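You operate a simulated robot arm through the tools that you are given. There is no shell and no other tool. Be economical: measure what you need, move in short steps, check, and stop when the job is done.

You run a simulated two-armed robot. Do the job below in one go: nothing can be reset, and whatever is moved stays where it is left.

JOB
Tension the belt by the belt card, then step both stacks off it.
Fine: step once, move the small stack from the grey tray to the packing table, step again so that the large stack drops onto the tray.

The check looks at the end state, three seconds after you hand in, the way a careful person would. Anything else that was tipped, shoved, dropped, spilled or broken makes it a failure.

ROBOT AND FRAMES
Two 7-joint arms with two-finger parallel grippers on one trunk, on a base that drives. Base frame: it is fixed to the floor where the robot stands at the start and does not move with it; the origin is under the middle of the robot, x ahead of it, y to its left, z up. Lengths are in mm, angles in degrees, forces in N, time in s.
The left shoulder is at the start at [50, 161, 1098], the right one opposite. With the tool pointing down near the work surface each hand reaches from about 100 to 640 mm from the robot's upright axis, wherever it stands, measured 20 degrees to its own side. Places, roughly: belt card [1250, -2000, 750]; guide knob [300, 400, 700]; mode knob [400, 400, 800]; outfeed switch [600, -200, 700]; pace knob [300, 200, 700]; packing table [1500, -200, 800]; sensor clamp [500, 500, 800]; tally button [400, 200, 800]; tracking knob [600, 100, 600]. Payload 3.43 kg a hand.
The TCP of each hand is the grasp point between the finger pads, 30 mm short of the fingertips. In the tool frame z runs along the fingers and y along their closing line. Largest opening 94 mm; finger width 28, thickness 10; the body of the gripper, 50 by 96 mm, starts 55 mm behind the TCP.
Orientation is told as [roll, pitch, yaw] about the base's x, y, z axes, in that order, counted from this pose: with the fingers straight down and closing along the base's y, the tool's x points along the base's -x, its y along +y and its z along -z.

CONTROLS
- The arms move only by the tool apply_moves. It takes "left_steps", "right_steps" or both (then of equal length, played together; a hand with none holds still); each is a list of rows, each a list of 7 numbers: the shift along the base's x, y, z in mm, then the turn, a rotation vector about the base's x, y, z in degrees, then the finger opening in mm, from 0 to 94. In form: [[dx, dy, dz, ax, ay, az, jaw], ...]. A call has 1 to 8 rows; each row shifts and turns the commanded pose from where the row before left it. A row lasts 0.2 s, in which the tool goes at most 50 mm and 8.6 degrees; a call with a longer step from one row to the next is refused whole, and so is a gripper value outside its range. A pose out of reach is approached as far as the arm can. The call stops where the force on the tool passes 40 N (or 10 N more than at its start, if that is more) or the arm is blocked; 0.2 s more then pass. The fingers move at their own pace (about 45 mm/s each) and stop on an object; they squeeze with about 39 N. The grip force told is the motor's: it shows also when the fingers shut on nothing. Time passes only in rows, and 0.2 s behind the last, so rows that do not move let the fingers close. It gives the time, the measured TCP pose, the force on the tool (base axes), the opening and the grip force at its end, in the units of the frame above (readings bear some noise), with the torque about the TCP (base axes, N m) and any sound that the robot's microphone picked up, and new pictures: "show" is both (left out), scene, wrist or none (wrist: the cameras of the hands that moved).
- Cameras (640 x 400 px; columns grow to the right, rows downward): "scene" is now at [117.9, -1.6, 1229.7]; the picture's right is [0.13, -0.99, 0.00], its down [-0.59, -0.08, -0.81] and it looks along [0.80, 0.10, -0.59] (base axes); focal length 214 px, centre (320, 200). "left" rides on the left gripper at [76, -14, -103] in its tool frame; the picture's right is [0.18, 0.98, 0.00], its down [-0.75, 0.14, -0.64] and it looks along [-0.63, 0.12, 0.77] (tool axes); focal length 243 px, centre (320, 200). "right" rides on the right gripper at [76, 14, -102] in its tool frame; the picture's right is [-0.18, 0.98, 0.00], its down [-0.75, -0.14, -0.64] and it looks along [-0.63, -0.12, 0.77] (tool axes); focal length 243 px, centre (320, 200). There is no depth. A picture from a camera that has moved, and an enlarged one, comes with that camera's place and axes in the base frame and with its lens. The place of the scene camera against the robot may be out by one fixed shift of up to 18 mm in any direction.
- raise_lower(by): slides the trunk up (or, below 0, down) by that many mm; the arms and the scene camera ride with it, the base frame stays. It gives what a move gives, with no picture.
- steer(legs): drives the robot by 1 to 6 legs, each [ahead, left, turn to the left] in mm, mm and degrees, along the robot's own axes; the way and the turn of a leg run together, so that a leg with both is an arc; at most 1500 mm and 180 degrees a leg. The arms and the cameras ride along, it lands a little off, and it stops where it bumps. It gives what a move gives, and a new picture of the scene camera.
- pan_tilt(pan, tilt): turns the head with the scene camera to pan (to the left, within 80 degrees either way) and tilt (down, from -29 to 69), counted from straight ahead of the robot. It gives what a move gives, and a new picture of the scene camera.
- enlarge(camera, box): a new picture of the part [left, top, right, bottom] of that camera's present view, enlarged. The clock stands still meanwhile.
- job_done(): hands the job in; it is judged then, once.

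Go step by step. Nothing tells you exact positions but the pictures and the camera data: compare them with the known pose of the tool, close in by small moves and look again before you grip or let go. The budget is 120 turns and 260 pictures, counting those below and the enlarged ones. Unless the task says otherwise, let go and move clear before handing in, and close with one line.

The tools are called after "Emit:" as a command line: name --argument value ..., lists and objects as JSON in quotes. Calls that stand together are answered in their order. apply_moves: Moves the arms, as the interface text tells. Its arguments: {"type":"object","properties":{"left_steps":{"type":"array","items":{"type":"array","items":{"type":"number"}}},"right_steps":{"type":"array","items":{"type":"array","items":{"type":"number"}}},"show":{"type":"string","enum":["both","scene","wrist","none"]}},"required":[]} The other tools are called the same way: raise_lower (by) slides the trunk up or down; steer (legs) drives the base; pan_tilt (pan, tilt) turns the head that bears the scene camera; enlarge (camera, box) takes an enlarged picture of a part of a camera's view; job_done () hands the job in.

At the start:

```text
clock: 0.0
left_eef_pos: [448.1, 358.9, 1087.5]
left_orientation: [0.1, -0.1, 0.0]
left_wrist_force: [0.5, 0.7, 0.6]
left_wrist_torque: [0.01, 0.0, 0.01]
left_opening: 94.1
left_finger_force: 0.0
right_eef_pos: [464.2, -87.7, 1143.1]
right_orientation: [-0.1, 0.0, -0.1]
right_wrist_force: [-0.4, -0.2, -0.6]
right_wrist_torque: [0.01, -0.02, 0.01]
right_opening: 94.1
right_finger_force: 0.0
trunk travel left (down, up): [-125.0, 142.0]
robot x, y, heading: [0.9, 2.2, -0.0]
head pan, tilt: [7.4, 36.4]
```

scene: 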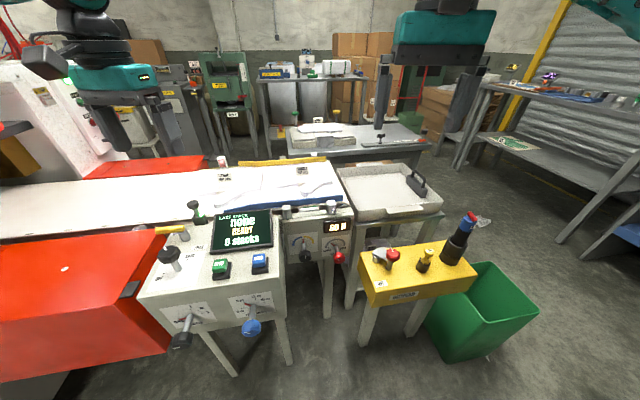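
right: 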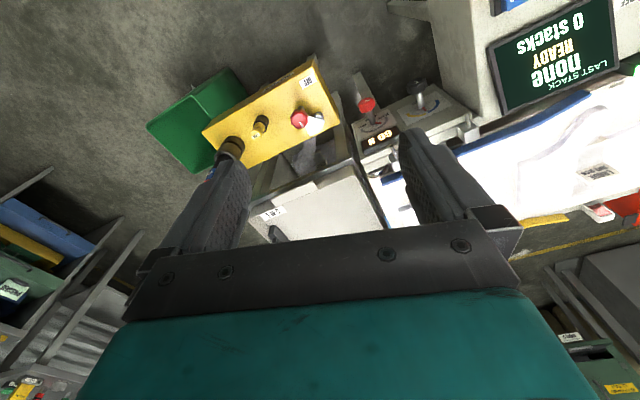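
left: 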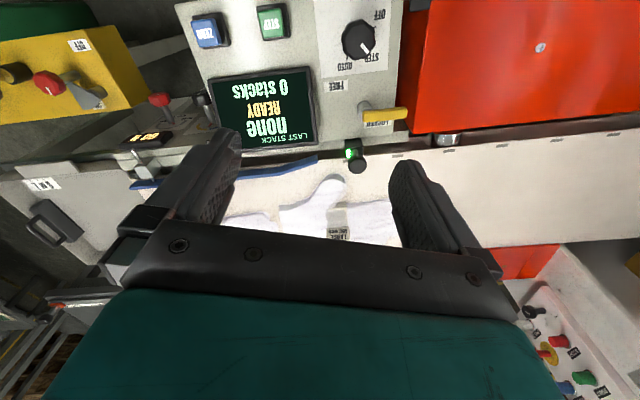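

I see a glove/stack belt machine with a control panel, a tension device probably near the belt end, a tray, and a packing table behind. I'll look closely at the panel and the parts first.

Emit:
enlarge --camera "scene" --box '[130, 190, 290, 350]'

Emit:
enlarge --camera "scene" --box '[260, 150, 450, 300]'

Emit:
enlarge --camera "left" --box '[120, 0, 440, 200]'

Emit:
enlarge --camera "right" --box '[190, 30, 640, 280]'

```text
2.50 times, centred on (210, 270) of scene
camera zoom: at [117.9, -1.6, 1229.7], right [0.13, -0.99, 0.0], down [-0.59, -0.08, -0.81], along [0.8, 0.1, -0.59], focal length 536 px, centre (595, 25)
```

zoom: 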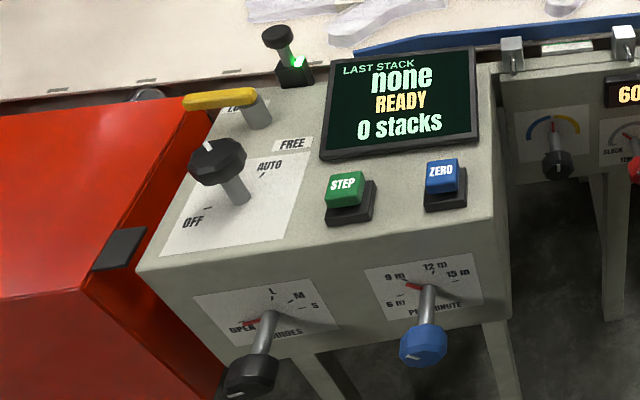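

```text
2.67 times, centred on (355, 225) of scene
camera zoom: at [117.9, -1.6, 1229.7], right [0.13, -0.99, 0.0], down [-0.59, -0.08, -0.81], along [0.8, 0.1, -0.59], focal length 572 px, centre (227, 133)
```

zoom: 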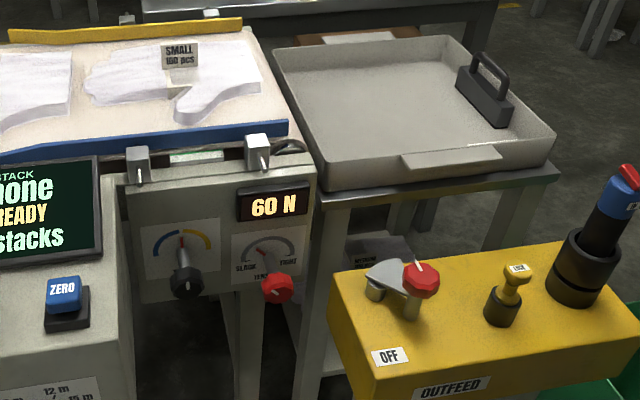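

```text
2.00 times, centred on (280, 100) of left
camera zoom: at [371.5, 344.1, 1190.4], right [-0.18, 0.98, 0.0], down [0.75, 0.14, 0.64], along [0.63, 0.12, -0.77], focal length 485 px, centre (400, 400)
```

zoom: 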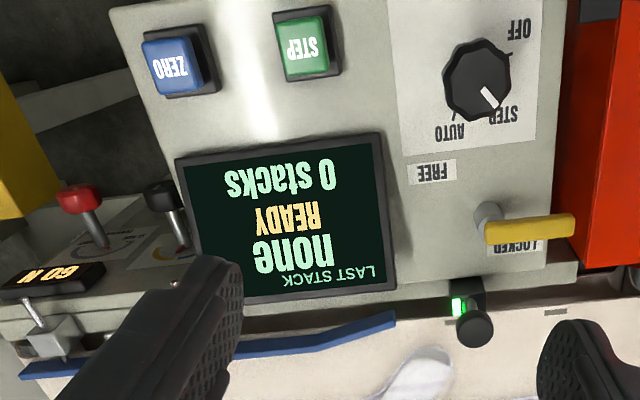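

```text
1.42 times, centred on (415, 155) of right
camera zoom: at [389.1, -72.5, 1245.1], right [0.18, 0.98, 0.0], down [0.75, -0.14, 0.64], along [0.63, -0.12, -0.77], focal length 345 px, centre (185, 264)
```

zoom: 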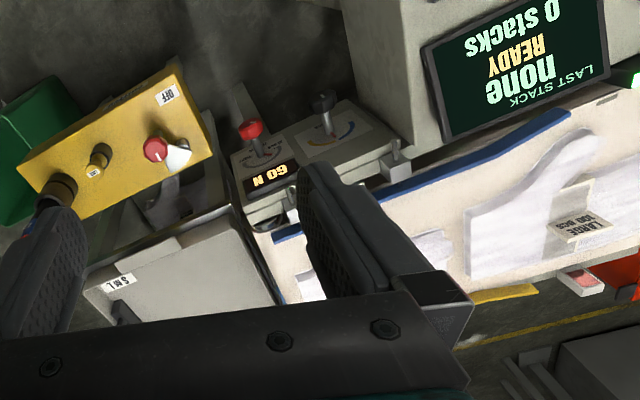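

Mode is already STEP, the belt tension reads 60 N, and the lever reads LOCKED. Now I look toward the belt card on the right.

Emit:
pan_tilt --pan -55 --tilt 20

```text
clock: 1.3
left_eef_pos: [447.8, 358.7, 1088.2]
left_orientation: [0.0, 0.0, -0.1]
left_wrist_force: [0.6, 0.4, 0.0]
left_wrist_torque: [0.0, 0.03, -0.01]
left_opening: 93.9
left_finger_force: 0.1
right_eef_pos: [465.9, -86.3, 1140.9]
right_orientation: [-0.1, 0.0, 0.0]
right_wrist_force: [0.3, 0.8, 0.3]
right_wrist_torque: [-0.01, 0.0, 0.04]
right_opening: 94.1
right_finger_force: 0.1
trunk travel left (down, up): [-125.0, 142.0]
robot x, y, heading: [2.6, 4.0, -0.0]
head pan, tilt: [-55.0, 20.0]
camera scene: at [84.8, -89.0, 1255.6], right [-0.82, -0.57, 0.0], down [-0.2, 0.28, -0.94], along [0.54, -0.77, -0.34], focal length 214 px, centre (320, 200)
```

scene: 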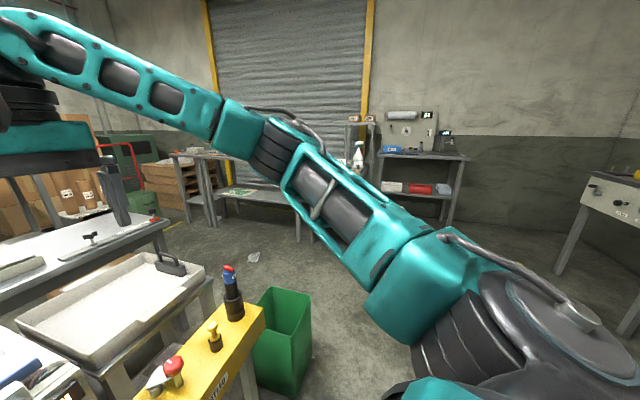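

The arm hides the card spot. I'll drive sideways to the right, over clear floor, and look again.

Emit:
steer --legs '[[-150, 0, 0], [0, -800, 0]]'

Emit:
pan_tilt --pan -42 --tilt 20

```text
clock: 6.6
left_eef_pos: [298.7, -452.1, 1087.1]
left_orientation: [0.0, -0.2, -0.7]
left_wrist_force: [0.3, -0.9, -0.7]
left_wrist_torque: [0.03, -0.02, 0.0]
left_opening: 93.9
left_finger_force: 0.1
right_eef_pos: [310.3, -897.4, 1140.9]
right_orientation: [0.1, 0.0, -0.8]
right_wrist_force: [1.1, 0.1, -0.3]
right_wrist_torque: [0.06, 0.01, -0.02]
right_opening: 93.9
right_finger_force: 0.0
trunk travel left (down, up): [-125.0, 142.0]
robot x, y, heading: [-153.8, -803.0, -0.9]
head pan, tilt: [-55.0, 20.0]
camera scene: at [-69.9, -895.4, 1255.6], right [-0.83, -0.56, 0.0], down [-0.19, 0.28, -0.94], along [0.53, -0.78, -0.34], focal length 214 px, centre (320, 200)
```

scene: 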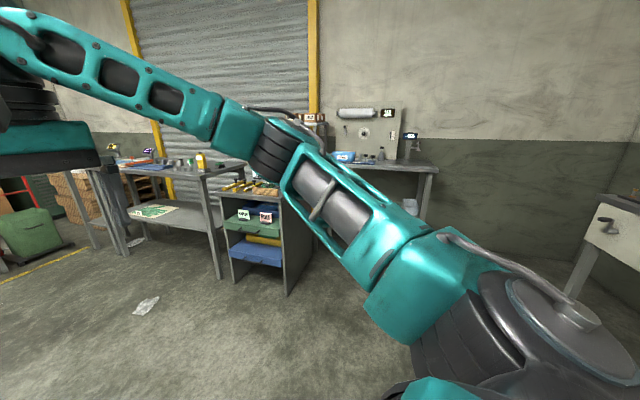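

```text
clock: 7.4
left_eef_pos: [298.4, -452.4, 1087.6]
left_orientation: [0.0, -0.1, -0.9]
left_wrist_force: [0.0, 0.6, -0.7]
left_wrist_torque: [0.01, 0.01, 0.01]
left_opening: 94.0
left_finger_force: 0.1
right_eef_pos: [309.5, -898.2, 1140.9]
right_orientation: [0.1, 0.1, -0.8]
right_wrist_force: [0.3, -0.5, -0.1]
right_wrist_torque: [0.02, -0.03, -0.02]
right_opening: 93.8
right_finger_force: 0.1
trunk travel left (down, up): [-125.0, 142.0]
robot x, y, heading: [-150.1, -802.9, -0.8]
head pan, tilt: [-42.0, 20.0]
camera scene: at [-53.9, -881.4, 1255.6], right [-0.68, -0.73, 0.0], down [-0.25, 0.23, -0.94], along [0.69, -0.64, -0.34], focal length 214 px, centre (320, 200)
```

scene: 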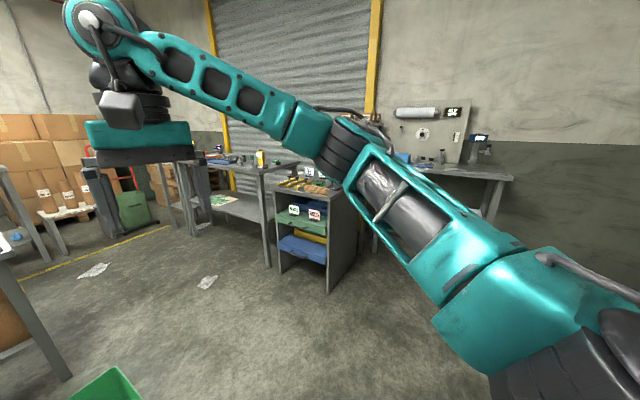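

The card should sit near the small cabinet, partly behind my arm. I turn to face it and go nearer.

Emit:
steer --legs '[[0, 0, -42], [600, 0, 0]]'

Emit:
pan_tilt --pan 0 --tilt 30

```text
clock: 12.7
left_eef_pos: [867.5, -1224.9, 1087.7]
left_orientation: [0.0, 0.1, -41.2]
left_wrist_force: [0.1, -0.8, 0.0]
left_wrist_torque: [-0.01, 0.01, 0.03]
left_opening: 93.9
left_finger_force: 0.0
right_eef_pos: [590.1, -1571.8, 1143.1]
right_orientation: [-0.1, 0.0, -41.1]
right_wrist_force: [-0.4, -1.1, -0.5]
right_wrist_torque: [-0.02, 0.01, 0.01]
right_opening: 93.9
right_finger_force: 0.1
trunk travel left (down, up): [-125.0, 142.0]
robot x, y, heading: [294.5, -1202.3, -41.1]
head pan, tilt: [-42.0, 20.0]
camera scene: at [327.9, -1332.4, 1255.6], right [-0.99, -0.12, 0.0], down [-0.04, 0.34, -0.94], along [0.11, -0.93, -0.34], focal length 214 px, centre (320, 200)
```

scene: 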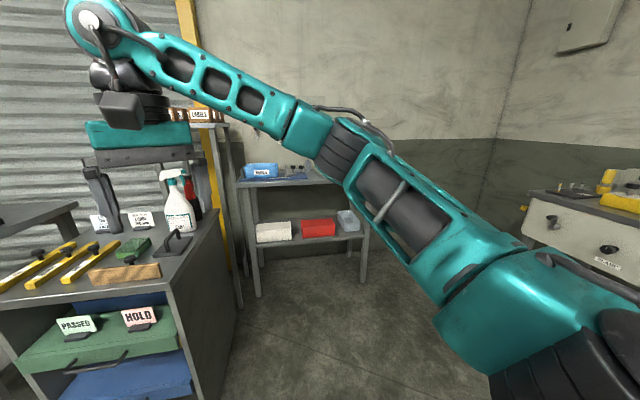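

```text
clock: 13.7
left_eef_pos: [869.3, -1224.9, 1087.9]
left_orientation: [0.0, 0.0, -41.1]
left_wrist_force: [0.7, 0.6, 0.4]
left_wrist_torque: [-0.01, 0.01, 0.0]
left_opening: 94.0
left_finger_force: 0.0
right_eef_pos: [588.0, -1572.0, 1141.6]
right_orientation: [0.0, 0.0, -41.2]
right_wrist_force: [0.5, 0.4, -0.1]
right_wrist_torque: [-0.03, 0.0, 0.0]
right_opening: 94.1
right_finger_force: 0.1
trunk travel left (down, up): [-125.0, 142.0]
robot x, y, heading: [294.6, -1198.2, -41.3]
head pan, tilt: [0.0, 30.0]
camera scene: at [384.6, -1299.4, 1239.6], right [-0.66, -0.75, 0.0], down [-0.38, 0.33, -0.87], along [0.65, -0.57, -0.5], focal length 214 px, centre (320, 200)
```

scene: 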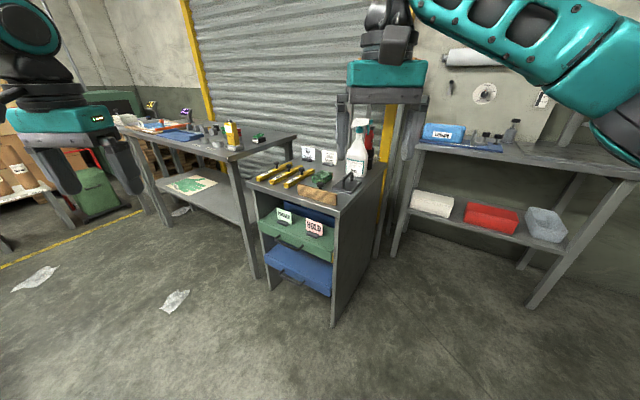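

Emit:
enlarge --camera "scene" --box '[280, 130, 380, 200]'

Emit:
enlarge --camera "scene" --box '[250, 140, 370, 250]'

```text
5.71 times, centred on (330, 165) of scene
camera zoom: at [384.6, -1299.4, 1239.6], right [-0.66, -0.75, 0.0], down [-0.38, 0.33, -0.87], along [0.65, -0.57, -0.5], focal length 1226 px, centre (263, 400)
```

zoom: 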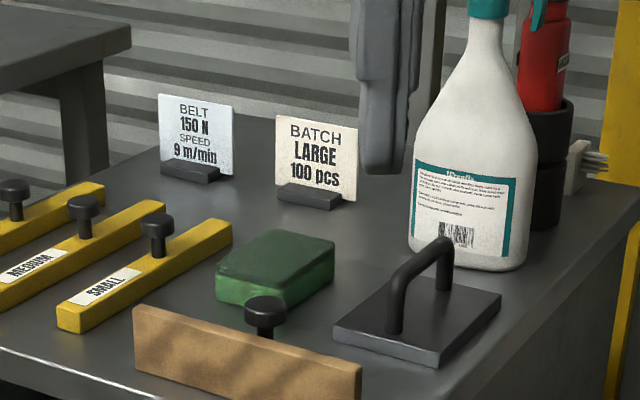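

```text
3.64 times, centred on (310, 195) of scene
camera zoom: at [384.6, -1299.4, 1239.6], right [-0.66, -0.75, 0.0], down [-0.38, 0.33, -0.87], along [0.65, -0.57, -0.5], focal length 780 px, centre (356, 218)
```

zoom: 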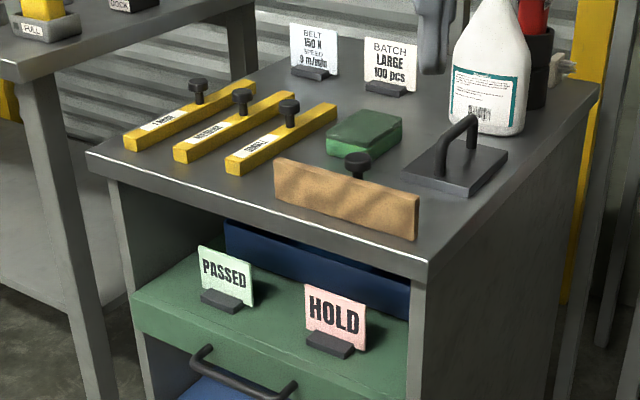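

The belt card says 150 N (speed 9 m/min). I go back to the machine.

Emit:
steer --legs '[[-600, 0, 0], [0, 0, 41.2], [0, 800, 0]]'

Emit:
pan_tilt --pan 5 --tilt 40

```text
clock: 22.9
left_eef_pos: [313.9, 343.0, 1088.6]
left_orientation: [-0.1, -0.1, -1.3]
left_wrist_force: [-0.6, 0.0, -0.5]
left_wrist_torque: [-0.04, 0.0, -0.01]
left_opening: 94.0
left_finger_force: 0.1
right_eef_pos: [322.1, -101.6, 1142.5]
right_orientation: [0.0, -0.1, -1.4]
right_wrist_force: [-0.3, 0.1, 0.1]
right_wrist_torque: [0.02, 0.02, 0.02]
right_opening: 94.0
right_finger_force: 0.1
trunk travel left (down, up): [-125.0, 142.0]
robot x, y, heading: [-144.9, -3.9, -1.3]
head pan, tilt: [0.0, 30.0]
camera scene: at [-18.6, -20.2, 1239.6], right [-0.02, -1.0, 0.0], down [-0.5, 0.01, -0.87], along [0.87, -0.02, -0.5], focal length 214 px, centre (320, 200)
```

scene: 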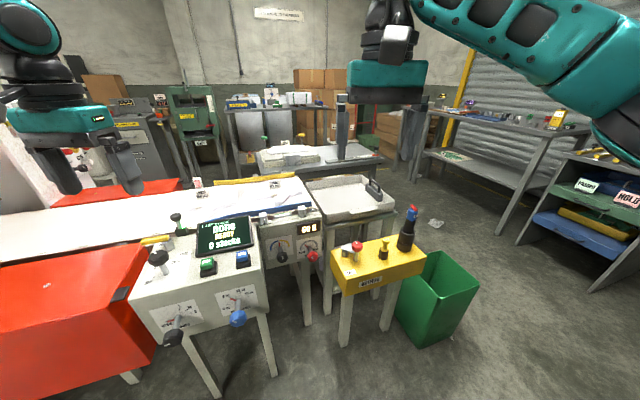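

```text
clock: 23.6
left_eef_pos: [314.9, 344.2, 1089.1]
left_orientation: [0.1, -0.1, -1.3]
left_wrist_force: [0.3, 0.0, 0.1]
left_wrist_torque: [0.01, 0.04, -0.02]
left_opening: 94.1
left_finger_force: 0.0
right_eef_pos: [322.3, -102.2, 1142.1]
right_orientation: [0.0, 0.0, -1.3]
right_wrist_force: [-0.5, 0.0, 0.9]
right_wrist_torque: [-0.01, -0.01, -0.02]
right_opening: 93.9
right_finger_force: 0.1
trunk travel left (down, up): [-125.0, 142.0]
robot x, y, heading: [-139.0, -4.5, -1.3]
head pan, tilt: [5.0, 40.0]
camera scene: at [-24.2, -12.9, 1224.3], right [0.06, -1.0, 0.0], down [-0.64, -0.04, -0.77], along [0.76, 0.05, -0.64], focal length 214 px, centre (320, 200)
```

scene: 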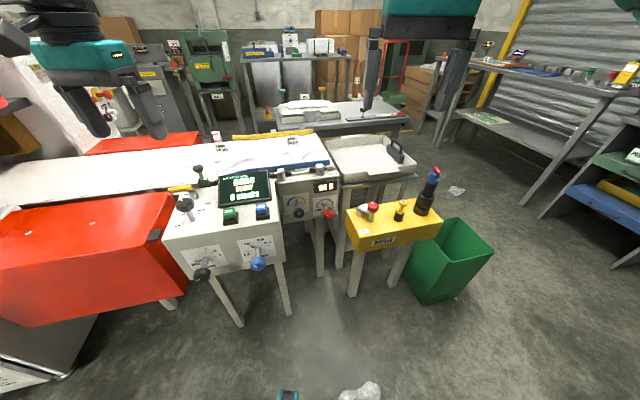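

I'm back. Now I look closely at the tension dial and the outfeed box.

Emit:
enlarge --camera "scene" --box '[270, 160, 350, 230]'

Emit:
enlarge --camera "scene" --box '[330, 120, 450, 260]'

Emit:
enlarge --camera "scene" --box '[240, 80, 430, 160]'

```text
5.71 times, centred on (310, 195) of scene
camera zoom: at [-24.2, -12.9, 1224.3], right [0.06, -1.0, 0.0], down [-0.64, -0.04, -0.77], along [0.76, 0.05, -0.64], focal length 1226 px, centre (377, 229)
```

zoom: 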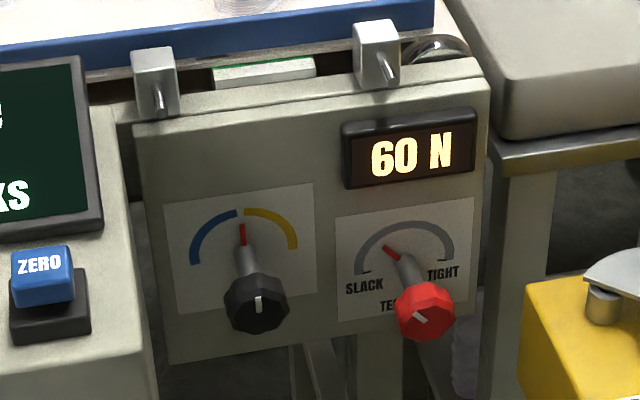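

```text
2.86 times, centred on (390, 190) of scene
camera zoom: at [-24.2, -12.9, 1224.3], right [0.06, -1.0, 0.0], down [-0.64, -0.04, -0.77], along [0.76, 0.05, -0.64], focal length 613 px, centre (120, 229)
```

zoom: 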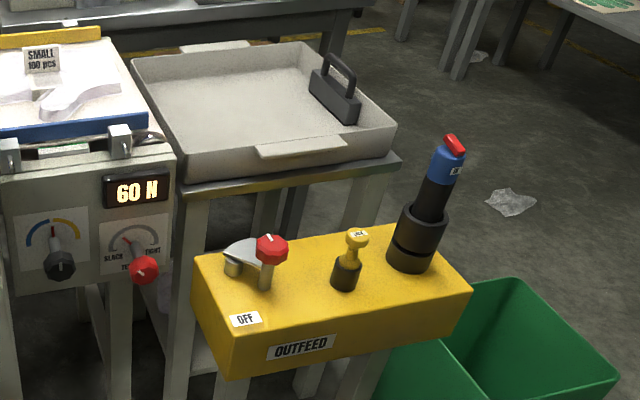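

```text
3.37 times, centred on (335, 120) of scene
camera zoom: at [-24.2, -12.9, 1224.3], right [0.06, -1.0, 0.0], down [-0.64, -0.04, -0.77], along [0.76, 0.05, -0.64], focal length 722 px, centre (270, 470)
```

zoom: 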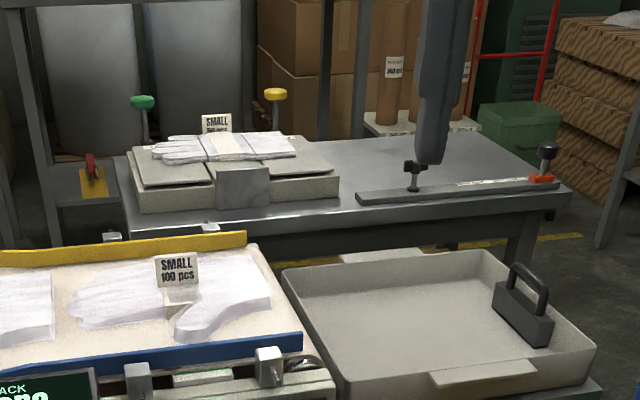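

The tension knob is the red one, about [613, -5, 608], facing the robot; it must turn clockwise to 150 N. I shift the base a little left and pitch the right hand to point ahead, then lower the trunk.

Emit:
steer --legs '[[0, 100, 1.3]]'

Emit:
apply_moves --right_steps '[[0, 0, 0, 0, -8.5, 0, 70], [0, 0, 0, 0, -8.5, 0, 70], [0, 0, 0, 0, -8.5, 0, 70], [0, 0, 0, 0, -8.5, 0, 70], [0, 0, 0, 0, -8.5, 0, 70], [0, 0, 0, 0, -8.5, 0, 70], [0, 0, 0, 0, -8.5, 0, 70], [0, 0, 0, 0, -8.5, 0, 70]]' --show "none"

Emit:
apply_moves --right_steps '[[0, 0, 0, 0, -8.5, 0, 70], [0, 0, 0, 0, -8.5, 0, 70], [0, 0, 0, 0, -5, 0, 70]]' --show "scene"

Emit:
raise_lower --by -110

```text
clock: 24.8
left_eef_pos: [307.2, 452.3, 1088.9]
left_orientation: [-0.1, -0.1, 0.3]
left_wrist_force: [0.8, 0.1, 0.0]
left_wrist_torque: [-0.03, 0.0, -0.02]
left_opening: 94.2
left_finger_force: 0.0
right_eef_pos: [325.7, 8.8, 1141.6]
right_orientation: [0.1, 0.0, 0.1]
right_wrist_force: [0.1, 0.4, -0.1]
right_wrist_torque: [0.03, 0.0, 0.02]
right_opening: 93.8
right_finger_force: 0.0
trunk travel left (down, up): [-125.0, 142.0]
robot x, y, heading: [-137.0, 93.3, 0.4]
head pan, tilt: [5.0, 40.0]
camera scene: at [-23.4, 88.0, 1224.2], right [0.09, -1.0, 0.0], down [-0.64, -0.06, -0.77], along [0.76, 0.07, -0.64], focal length 214 px, centre (320, 200)
```

scene: 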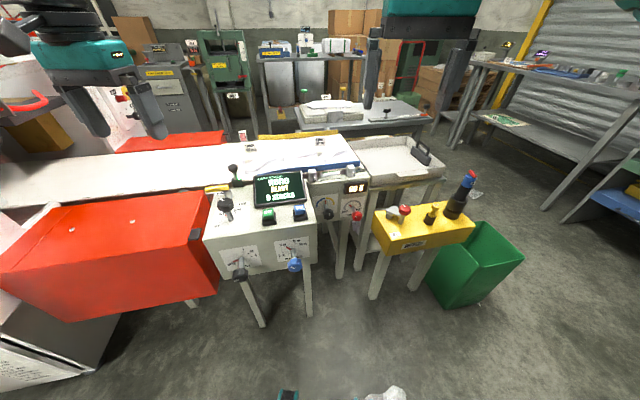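

```text
clock: 26.6
left_eef_pos: [307.5, 450.9, 1088.8]
left_orientation: [-0.1, -0.2, 0.2]
left_wrist_force: [-0.2, 0.9, -0.6]
left_wrist_torque: [0.02, 0.05, -0.02]
left_opening: 94.0
left_finger_force: 0.0
right_eef_pos: [324.9, 7.7, 1141.4]
right_orientation: [-0.1, -68.1, 0.2]
right_wrist_force: [0.0, 0.0, -0.1]
right_wrist_torque: [0.0, -0.01, 0.03]
right_opening: 69.9
right_finger_force: 0.1
trunk travel left (down, up): [-125.0, 142.0]
robot x, y, heading: [-139.4, 89.7, -0.1]
head pan, tilt: [5.0, 40.0]
```

```text
clock: 27.4
left_eef_pos: [306.7, 452.7, 1088.6]
left_orientation: [-0.1, -0.1, 0.2]
left_wrist_force: [-0.3, 0.3, 0.6]
left_wrist_torque: [-0.02, -0.02, 0.01]
left_opening: 93.9
left_finger_force: 0.1
right_eef_pos: [324.9, 7.7, 1142.1]
right_orientation: [-143.5, -89.8, 143.5]
right_wrist_force: [-0.9, -0.2, -0.4]
right_wrist_torque: [-0.02, -0.02, -0.03]
right_opening: 70.0
right_finger_force: 0.1
trunk travel left (down, up): [-125.0, 142.0]
robot x, y, heading: [-138.2, 92.2, 0.3]
head pan, tilt: [5.0, 40.0]
camera scene: at [-23.7, 87.5, 1224.3], right [0.09, -1.0, 0.0], down [-0.64, -0.06, -0.77], along [0.76, 0.07, -0.64], focal length 214 px, centre (320, 200)
```

scene: 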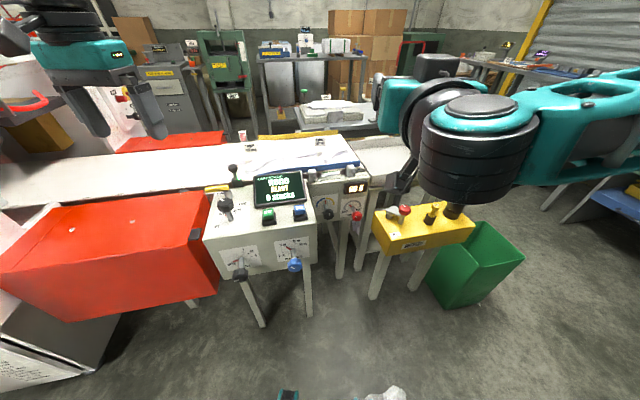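

```text
clock: 28.8
left_eef_pos: [306.8, 451.1, 978.2]
left_orientation: [0.0, -0.1, 0.2]
left_wrist_force: [-0.6, 0.0, -0.5]
left_wrist_torque: [0.01, 0.03, -0.02]
left_opening: 94.1
left_finger_force: 0.0
right_eef_pos: [326.7, 7.2, 1032.0]
right_orientation: [-102.7, -89.9, 102.7]
right_wrist_force: [-0.3, 0.4, -0.7]
right_wrist_torque: [0.0, 0.0, 0.01]
right_opening: 69.8
right_finger_force: 0.1
trunk travel left (down, up): [-15.0, 252.0]
robot x, y, heading: [-140.7, 92.2, 0.4]
head pan, tilt: [5.0, 40.0]
```

The wrist is bulky, so I will approach the knob tilted about 40 degrees down, the fingers clamping left and right. I tilt back and move in toward a point ahead of and above the knob.

Emit:
apply_moves --right_steps '[[15, -2, -45, 0, 8, 0, 70], [15, -2, -45, 0, 8, 0, 70], [15, -2, -45, 0, 8, 0, 70], [15, -2, -45, 0, 8, 0, 70], [15, -2, -45, 0, 8, 0, 70], [15, 0, -45, 0, 0, 0, 70]]'

```text
clock: 30.2
left_eef_pos: [307.4, 451.5, 979.0]
left_orientation: [-0.1, -0.1, 0.2]
left_wrist_force: [0.2, -0.9, 0.6]
left_wrist_torque: [0.01, 0.01, 0.02]
left_opening: 93.8
left_finger_force: 0.1
right_eef_pos: [417.2, -1.9, 759.7]
right_orientation: [-0.2, -50.1, 0.3]
right_wrist_force: [-0.3, 0.8, -0.4]
right_wrist_torque: [0.0, 0.02, 0.0]
right_opening: 69.8
right_finger_force: 0.0
trunk travel left (down, up): [-15.0, 252.0]
robot x, y, heading: [-140.4, 93.0, 0.1]
head pan, tilt: [5.0, 40.0]
camera scene: at [-23.3, 87.2, 1114.2], right [0.09, -1.0, 0.0], down [-0.64, -0.06, -0.77], along [0.76, 0.07, -0.64], focal length 214 px, centre (320, 200)
camera right: at [289.9, 11.9, 768.0], right [0.12, 0.98, 0.14], down [-0.01, -0.14, 0.99], along [0.99, -0.12, -0.01], focal length 243 px, centre (320, 200)
```

scene: 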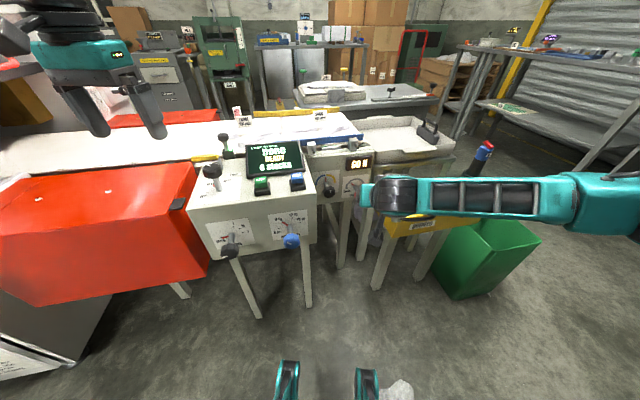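
right: 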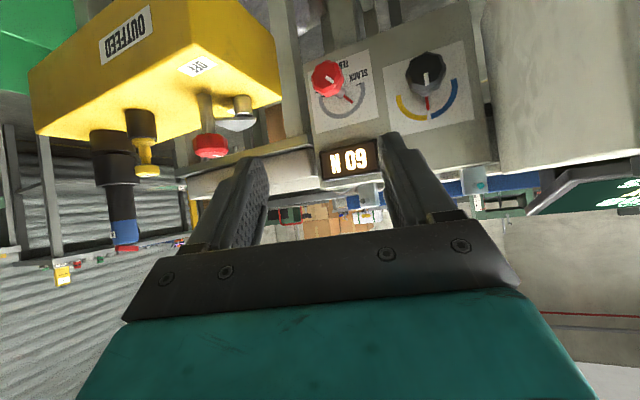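

The elbow swings out low; raising the trunk and reaching farther will tuck it in. I do that and move to a point 100 mm short of the knob.

Emit:
raise_lower --by 70

Emit:
apply_moves --right_steps '[[28, 1, -40, 0, 0, 0, 70], [28, 2, -40, 0, 0, 0, 70], [28, 2, -40, 0, 0, 0, 70], [28, 2, -40, 0, 0, 0, 70]]'

```text
clock: 31.3
left_eef_pos: [307.3, 451.7, 1047.8]
left_orientation: [0.0, 0.0, 0.2]
left_wrist_force: [-0.3, 0.7, -0.2]
left_wrist_torque: [-0.01, 0.02, 0.0]
left_opening: 93.7
left_finger_force: 0.1
right_eef_pos: [416.1, -2.4, 829.3]
right_orientation: [-0.2, -49.9, 0.1]
right_wrist_force: [-0.2, 0.4, 0.1]
right_wrist_torque: [0.03, 0.01, 0.02]
right_opening: 69.9
right_finger_force: 0.1
trunk travel left (down, up): [-85.0, 182.0]
robot x, y, heading: [-138.7, 92.3, -0.0]
head pan, tilt: [5.0, 40.0]
```

```text
clock: 32.3
left_eef_pos: [307.9, 452.7, 1048.8]
left_orientation: [-0.2, -0.1, 0.3]
left_wrist_force: [-0.3, -0.2, -0.3]
left_wrist_torque: [0.03, 0.01, 0.04]
left_opening: 94.1
left_finger_force: 0.1
right_eef_pos: [529.6, 7.0, 671.2]
right_orientation: [-0.1, -49.9, 0.4]
right_wrist_force: [0.4, -0.1, 0.3]
right_wrist_torque: [0.02, 0.0, 0.02]
right_opening: 70.0
right_finger_force: 0.1
trunk travel left (down, up): [-85.0, 182.0]
robot x, y, heading: [-139.5, 92.4, 0.0]
head pan, tilt: [5.0, 40.0]
camera scene: at [-23.3, 87.4, 1184.2], right [0.09, -1.0, 0.0], down [-0.64, -0.06, -0.77], along [0.76, 0.07, -0.64], focal length 214 px, centre (320, 200)
camera right: at [402.2, 20.2, 680.3], right [0.11, 0.98, 0.14], down [-0.01, -0.14, 0.99], along [0.99, -0.11, -0.01], focal length 243 px, centre (320, 200)
```

scene: 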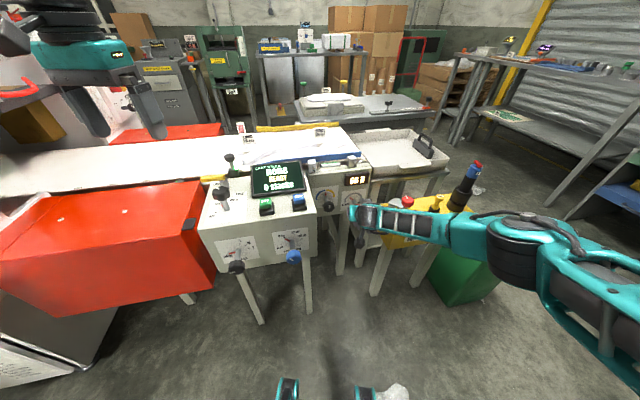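
right: 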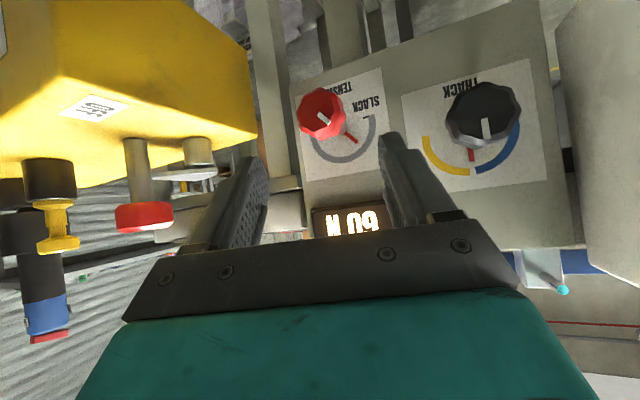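

The knob sits at about [625, 6, 598]. I go half-way in and check arm clearance over the outfeed box.

Emit:
apply_moves --right_steps '[[23, 0, -19, 0, 0, 0, 74], [23, 0, -19, 0, 0, 0, 74]]'

Emit:
enlarge --camera "scene" --box '[300, 140, 560, 300]'

```text
clock: 32.9
left_eef_pos: [307.9, 450.7, 1047.9]
left_orientation: [0.0, -0.2, 0.2]
left_wrist_force: [0.4, 0.4, -0.5]
left_wrist_torque: [0.01, 0.01, 0.01]
left_opening: 93.9
left_finger_force: 0.1
right_eef_pos: [559.2, 7.5, 643.3]
right_orientation: [0.1, -50.0, 0.2]
right_wrist_force: [-0.1, 0.1, 0.1]
right_wrist_torque: [0.02, 0.0, -0.01]
right_opening: 74.1
right_finger_force: 0.2
right hand out of reach, approached as far as the arm can: row 2
trunk travel left (down, up): [-85.0, 182.0]
robot x, y, heading: [-141.0, 93.5, 0.1]
head pan, tilt: [5.0, 40.0]
camera scene: at [-23.3, 86.5, 1184.3], right [0.09, -1.0, 0.0], down [-0.64, -0.06, -0.77], along [0.76, 0.07, -0.64], focal length 214 px, centre (320, 200)
camera right: at [432.9, 20.6, 651.7], right [0.11, 0.98, 0.14], down [-0.01, -0.14, 0.99], along [0.99, -0.11, -0.01], focal length 243 px, centre (320, 200)
```

scene: 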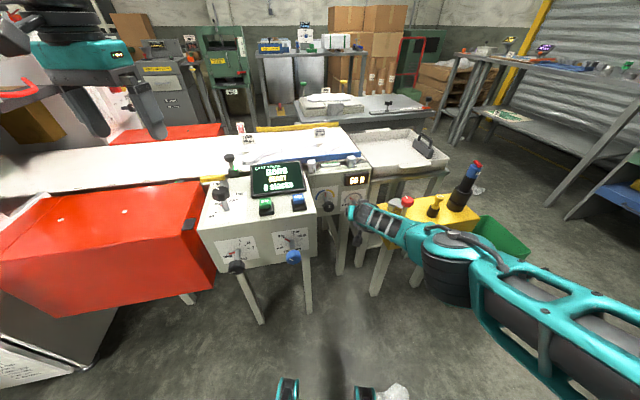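
right: 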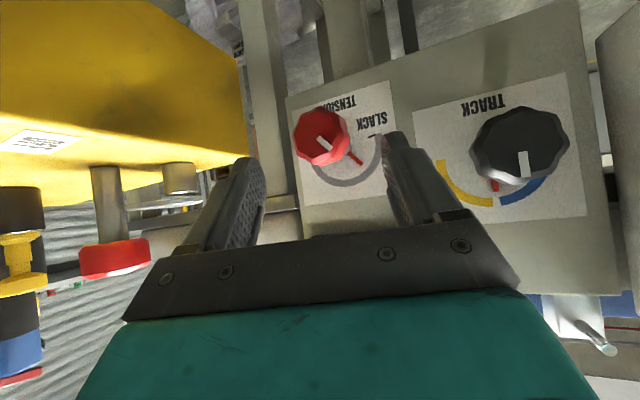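

```text
2.46 times, centred on (430, 220) of scene
camera zoom: at [-23.3, 86.5, 1184.3], right [0.09, -1.0, 0.0], down [-0.64, -0.06, -0.77], along [0.76, 0.07, -0.64], focal length 528 px, centre (49, 151)
```

zoom: 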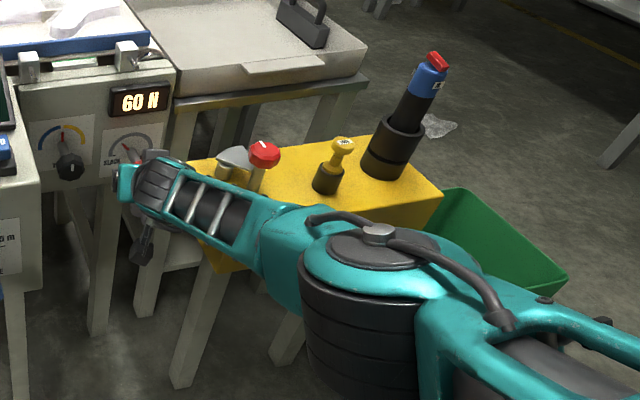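

The arm is nearly straight, so I'll lower the trunk 45 mm and drive ahead 55 mm instead, then check.

Emit:
raise_lower --by -45

Emit:
steer --legs '[[50, 0, 0]]'

Emit:
apply_moves --right_steps '[[0, 0, 0, 0, 0, 0, 74]]' --show "wrist"

```text
clock: 33.8
left_eef_pos: [306.9, 452.2, 1004.2]
left_orientation: [0.0, -0.1, 0.2]
left_wrist_force: [0.3, -0.4, 0.2]
left_wrist_torque: [-0.05, 0.0, 0.0]
left_opening: 93.9
left_finger_force: 0.3
right_eef_pos: [560.2, 7.1, 598.0]
right_orientation: [-0.1, -50.0, 0.2]
right_wrist_force: [0.3, 0.0, -0.8]
right_wrist_torque: [-0.01, -0.01, 0.02]
right_opening: 74.0
right_finger_force: 0.1
trunk travel left (down, up): [-40.0, 227.0]
robot x, y, heading: [-142.3, 92.1, 0.3]
head pan, tilt: [5.0, 40.0]
```

```text
clock: 34.7
left_eef_pos: [357.4, 452.1, 1003.3]
left_orientation: [0.0, -0.1, 0.2]
left_wrist_force: [0.8, -0.6, -0.4]
left_wrist_torque: [0.01, 0.0, -0.02]
left_opening: 93.9
left_finger_force: 0.0
right_eef_pos: [610.5, 6.1, 597.1]
right_orientation: [-0.2, -49.9, 0.2]
right_wrist_force: [0.6, -0.3, 0.3]
right_wrist_torque: [-0.02, 0.04, 0.0]
right_opening: 74.0
right_finger_force: 0.0
trunk travel left (down, up): [-40.0, 227.0]
robot x, y, heading: [-87.9, 92.2, -0.1]
head pan, tilt: [5.0, 40.0]
camera scene: at [26.7, 87.4, 1139.2], right [0.09, -1.0, 0.0], down [-0.64, -0.06, -0.77], along [0.76, 0.07, -0.64], focal length 214 px, centre (320, 200)
```

scene: 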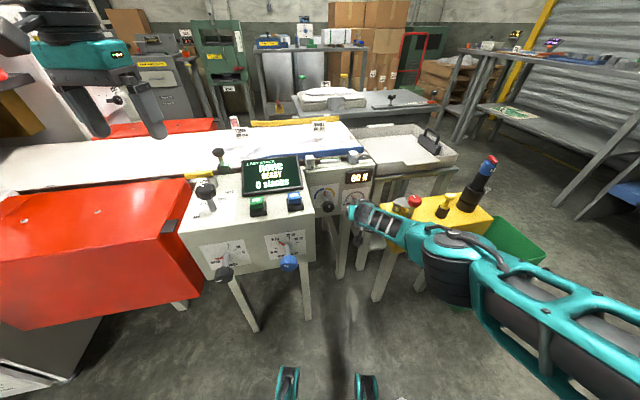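

```text
clock: 35.1
left_eef_pos: [356.7, 452.6, 1003.0]
left_orientation: [0.0, 0.0, 0.1]
left_wrist_force: [0.2, -0.2, -0.8]
left_wrist_torque: [0.01, -0.01, 0.0]
left_opening: 94.0
left_finger_force: 0.0
right_eef_pos: [611.4, 6.3, 598.5]
right_orientation: [-0.1, -50.0, 0.1]
right_wrist_force: [0.2, 0.1, -0.4]
right_wrist_torque: [0.0, 0.03, -0.03]
right_opening: 73.9
right_finger_force: 0.1
trunk travel left (down, up): [-40.0, 227.0]
robot x, y, heading: [-87.6, 94.5, 0.2]
head pan, tilt: [5.0, 40.0]
camera right: at [483.2, 20.5, 607.0], right [0.12, 0.98, 0.14], down [-0.01, -0.14, 0.99], along [0.99, -0.12, -0.01], focal length 243 px, centre (320, 200)
```

right: 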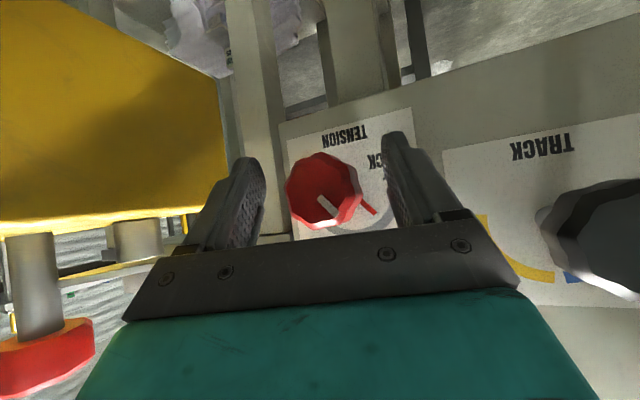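

The fingers nearly straddle the knob. I advance a bit more and pre-roll the hand counter-clockwise by 30 degrees before gripping.

Emit:
steer --legs '[[18, 0, 0]]'

Emit:
apply_moves --right_steps '[[0, 0, 0, -7.5, 0, 0, 76], [0, 0, 0, -7.5, 0, 0, 76], [0, 0, 0, -7.5, 0, 0, 76], [0, 0, 0, -7.5, 0, 0, 76]]'

```text
clock: 35.9
left_eef_pos: [374.6, 451.7, 1003.9]
left_orientation: [0.1, -0.1, 0.2]
left_wrist_force: [0.2, 0.0, -0.2]
left_wrist_torque: [-0.03, 0.03, 0.02]
left_opening: 94.1
left_finger_force: 0.1
right_eef_pos: [627.5, 6.8, 597.4]
right_orientation: [-0.2, -50.1, 0.1]
right_wrist_force: [-0.3, 0.0, 0.5]
right_wrist_torque: [0.01, 0.01, 0.01]
right_opening: 74.1
right_finger_force: 0.1
trunk travel left (down, up): [-40.0, 227.0]
robot x, y, heading: [-74.0, 92.0, 0.0]
head pan, tilt: [5.0, 40.0]
camera scene: at [44.5, 87.5, 1139.2], right [0.09, -1.0, 0.0], down [-0.64, -0.06, -0.77], along [0.76, 0.07, -0.64], focal length 214 px, centre (320, 200)
```

scene: 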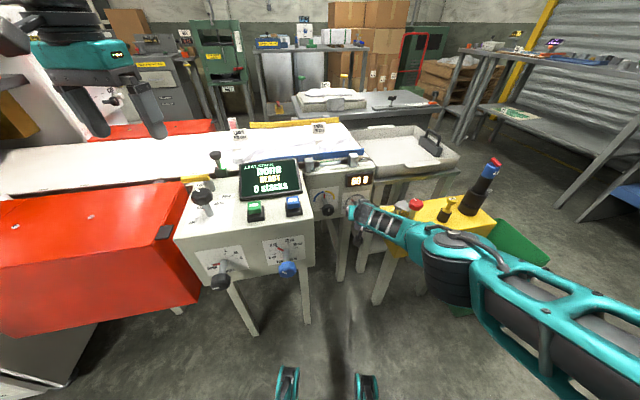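

```text
clock: 36.9
left_eef_pos: [374.9, 452.4, 1003.9]
left_orientation: [-0.1, -0.2, 0.4]
left_wrist_force: [-0.1, 0.2, -0.3]
left_wrist_torque: [0.01, -0.01, 0.01]
left_opening: 93.9
left_finger_force: 0.0
right_eef_pos: [605.4, -6.7, 602.2]
right_orientation: [-42.1, -41.4, 30.9]
right_wrist_force: [0.3, -0.6, 0.6]
right_wrist_torque: [-0.01, -0.01, 0.0]
right_opening: 76.1
right_finger_force: 0.0
right hand out of reach, approached as far as the arm can: row 1, 2, 3, 4
trunk travel left (down, up): [-40.0, 227.0]
robot x, y, heading: [-68.3, 90.9, 0.0]
head pan, tilt: [5.0, 40.0]
camera scene: at [44.3, 87.5, 1139.2], right [0.09, -1.0, 0.0], down [-0.64, -0.06, -0.77], along [0.76, 0.07, -0.64], focal length 214 px, centre (320, 200)
camera right: at [478.4, 8.4, 603.4], right [0.12, 0.92, -0.37], down [-0.01, 0.38, 0.93], along [0.99, -0.11, 0.05], focal length 243 px, centre (320, 200)
```

scene: 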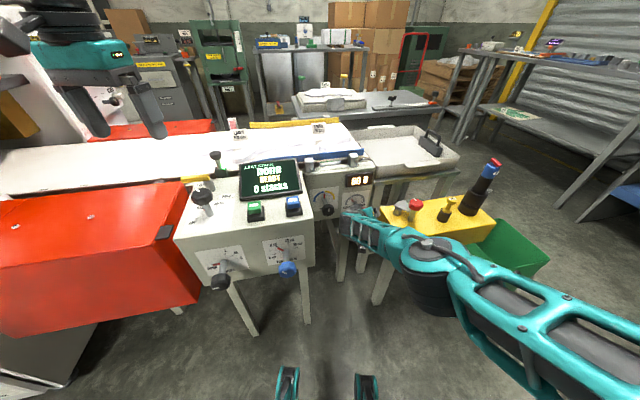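
right: 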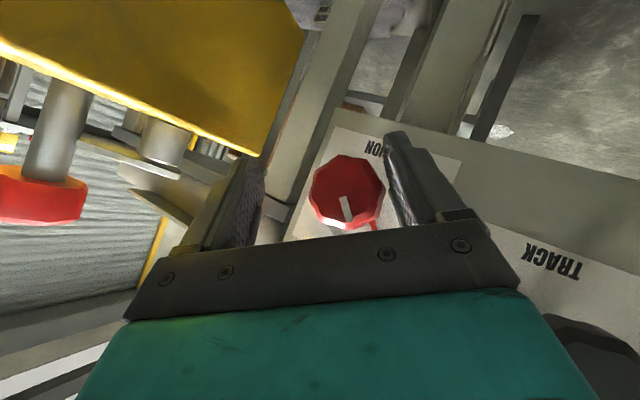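

The reach is short, so I pull the command back 45 mm and drive that much ahead.

Emit:
apply_moves --right_steps '[[-45, 0, 0, 0, 0, 0, 76], [0, 0, 0, 0, 0, 0, 76]]' --show "none"

Emit:
steer --legs '[[43, 0, 0]]'

Emit:
apply_moves --right_steps '[[0, 0, 0, 0, 0, 0, 76]]' --show "wrist"

```text
clock: 37.5
left_eef_pos: [376.6, 451.9, 1002.7]
left_orientation: [0.0, 0.0, 0.1]
left_wrist_force: [0.3, -0.1, 0.0]
left_wrist_torque: [-0.01, 0.03, 0.01]
left_opening: 94.2
left_finger_force: 0.1
right_eef_pos: [561.9, -11.6, 604.0]
right_orientation: [-42.3, -41.6, 30.9]
right_wrist_force: [0.0, -0.3, 0.4]
right_wrist_torque: [-0.01, 0.02, -0.04]
right_opening: 75.9
right_finger_force: 0.1
trunk travel left (down, up): [-40.0, 227.0]
robot x, y, heading: [-75.3, 94.0, 0.2]
head pan, tilt: [5.0, 40.0]
```

```text
clock: 38.4
left_eef_pos: [418.4, 453.0, 1004.1]
left_orientation: [-0.1, -0.1, 0.3]
left_wrist_force: [-0.2, 0.0, -0.4]
left_wrist_torque: [0.01, -0.04, -0.01]
left_opening: 93.9
left_finger_force: 0.2
right_eef_pos: [605.2, -7.9, 601.8]
right_orientation: [-42.0, -41.6, 30.9]
right_wrist_force: [-0.5, -0.9, 0.1]
right_wrist_torque: [0.02, 0.0, -0.02]
right_opening: 76.1
right_finger_force: 0.0
trunk travel left (down, up): [-40.0, 227.0]
robot x, y, heading: [-31.0, 94.9, 0.2]
head pan, tilt: [5.0, 40.0]
camera scene: at [87.2, 87.6, 1139.2], right [0.09, -1.0, 0.0], down [-0.64, -0.06, -0.77], along [0.76, 0.07, -0.64], focal length 214 px, centre (320, 200)
```

scene: 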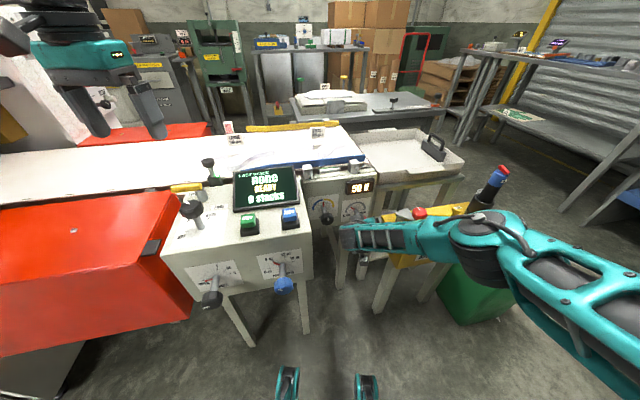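

```text
clock: 38.8
left_eef_pos: [418.3, 452.3, 1003.9]
left_orientation: [0.0, -0.1, 0.2]
left_wrist_force: [0.3, -0.6, 0.4]
left_wrist_torque: [0.0, 0.0, -0.02]
left_opening: 94.2
left_finger_force: 0.0
right_eef_pos: [604.6, -9.4, 602.4]
right_orientation: [-42.0, -41.6, 30.9]
right_wrist_force: [0.2, -0.1, -0.4]
right_wrist_torque: [0.02, 0.0, -0.01]
right_opening: 76.1
right_finger_force: 0.0
trunk travel left (down, up): [-40.0, 227.0]
robot x, y, heading: [-27.6, 94.0, 0.0]
head pan, tilt: [5.0, 40.0]
camera right: at [477.6, 6.0, 602.7], right [0.12, 0.92, -0.37], down [-0.01, 0.37, 0.93], along [0.99, -0.11, 0.05], focal length 243 px, centre (320, 200)
```

right: 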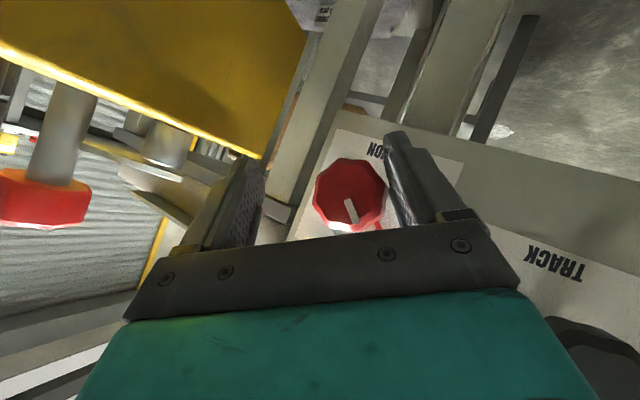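

The hand reached [605, -8, 602]; the knob is at [628, 5, 599]. I centre on it and look.

Emit:
apply_moves --right_steps '[[0, 13, -3, 0, 0, 0, 76], [22, 0, 0, 0, 0, 0, 76], [0, 0, 0, 0, 0, 0, 76]]' --show "wrist"

Emit:
enlarge --camera "scene" --box '[290, 150, 400, 250]'

```text
clock: 39.6
left_eef_pos: [417.5, 451.8, 1004.4]
left_orientation: [0.1, -0.1, 0.1]
left_wrist_force: [-0.3, -0.1, -0.1]
left_wrist_torque: [-0.01, -0.01, 0.04]
left_opening: 94.0
left_finger_force: 0.0
right_eef_pos: [626.1, 3.7, 598.6]
right_orientation: [-42.1, -41.6, 31.0]
right_wrist_force: [-0.1, 0.5, 0.1]
right_wrist_torque: [0.01, -0.01, 0.01]
right_opening: 75.7
right_finger_force: 0.1
trunk travel left (down, up): [-40.0, 227.0]
robot x, y, heading: [-28.4, 91.1, -0.0]
head pan, tilt: [5.0, 40.0]
camera right: at [499.1, 19.4, 599.4], right [0.12, 0.92, -0.37], down [-0.01, 0.37, 0.93], along [0.99, -0.11, 0.05], focal length 243 px, centre (320, 200)
```

right: 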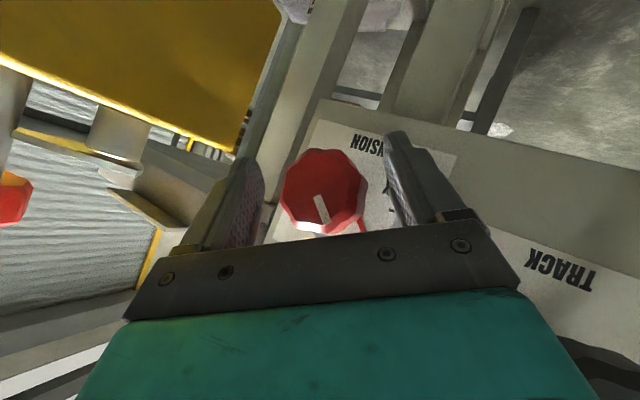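

```text
4.00 times, centred on (345, 200) of scene
camera zoom: at [87.0, 87.6, 1139.2], right [0.09, -1.0, 0.0], down [-0.64, -0.06, -0.77], along [0.76, 0.07, -0.64], focal length 858 px, centre (220, 200)
```

zoom: 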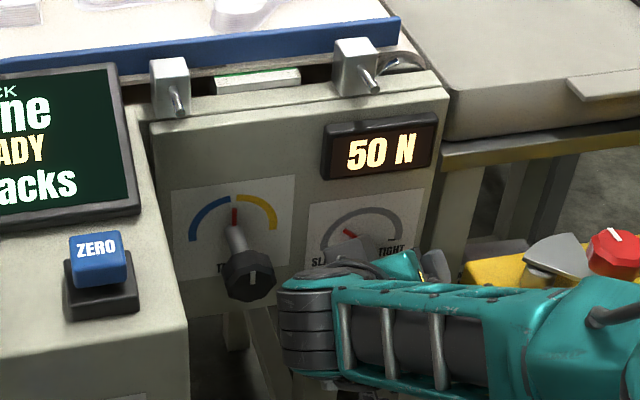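

The knob was brushed (50 N now), which is harmless. I grip it and turn it clockwise by about 40 degrees.

Emit:
apply_moves --right_steps '[[0, 0, 0, 0, 0, 0, 36], [0, 0, 0, 0, 0, 0, 30], [0, 0, 0, 0, 0, 0, 30], [0, 0, 0, 7, 0, 0, 30], [0, 0, 0, 7, 0, 0, 30], [0, 0, 0, 0, 0, 0, 30]]' --show "wrist"

Emit:
enlarge --camera "scene" --box '[290, 150, 400, 250]'

```text
clock: 41.0
left_eef_pos: [416.8, 453.3, 1003.1]
left_orientation: [-0.1, 0.0, 0.2]
left_wrist_force: [-0.3, -0.6, 0.5]
left_wrist_torque: [-0.05, 0.0, 0.0]
left_opening: 93.8
left_finger_force: 0.0
right_eef_pos: [626.0, 4.7, 597.6]
right_orientation: [-23.8, -47.3, 18.3]
right_wrist_force: [0.6, 11.5, -5.5]
right_wrist_torque: [-0.32, 0.89, 0.08]
right_opening: 44.1
right_finger_force: 44.6
trunk travel left (down, up): [-40.0, 227.0]
robot x, y, heading: [-26.0, 94.9, 0.2]
head pan, tilt: [5.0, 40.0]
camera right: at [498.1, 20.8, 602.4], right [0.11, 0.98, -0.13], down [0.0, 0.14, 0.99], along [0.99, -0.11, 0.02], focal length 243 px, centre (320, 200)
```

right: 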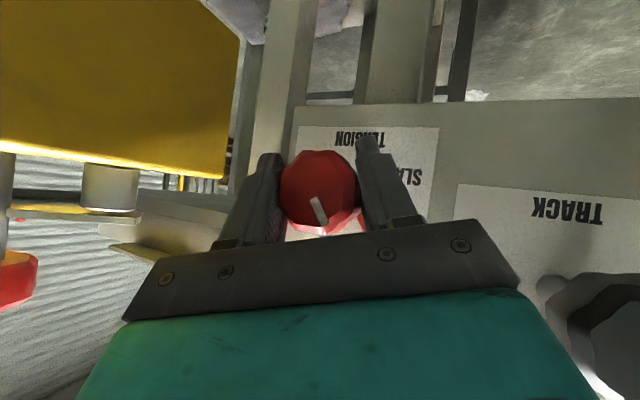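

```text
4.00 times, centred on (345, 200) of scene
camera zoom: at [87.6, 88.1, 1139.1], right [0.09, -1.0, 0.0], down [-0.64, -0.06, -0.77], along [0.76, 0.07, -0.64], focal length 858 px, centre (220, 200)
```

zoom: 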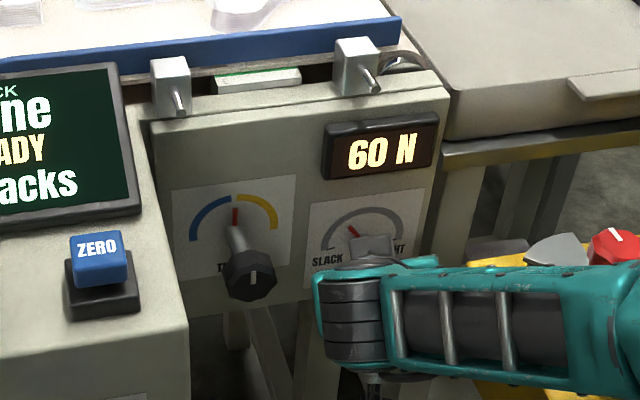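

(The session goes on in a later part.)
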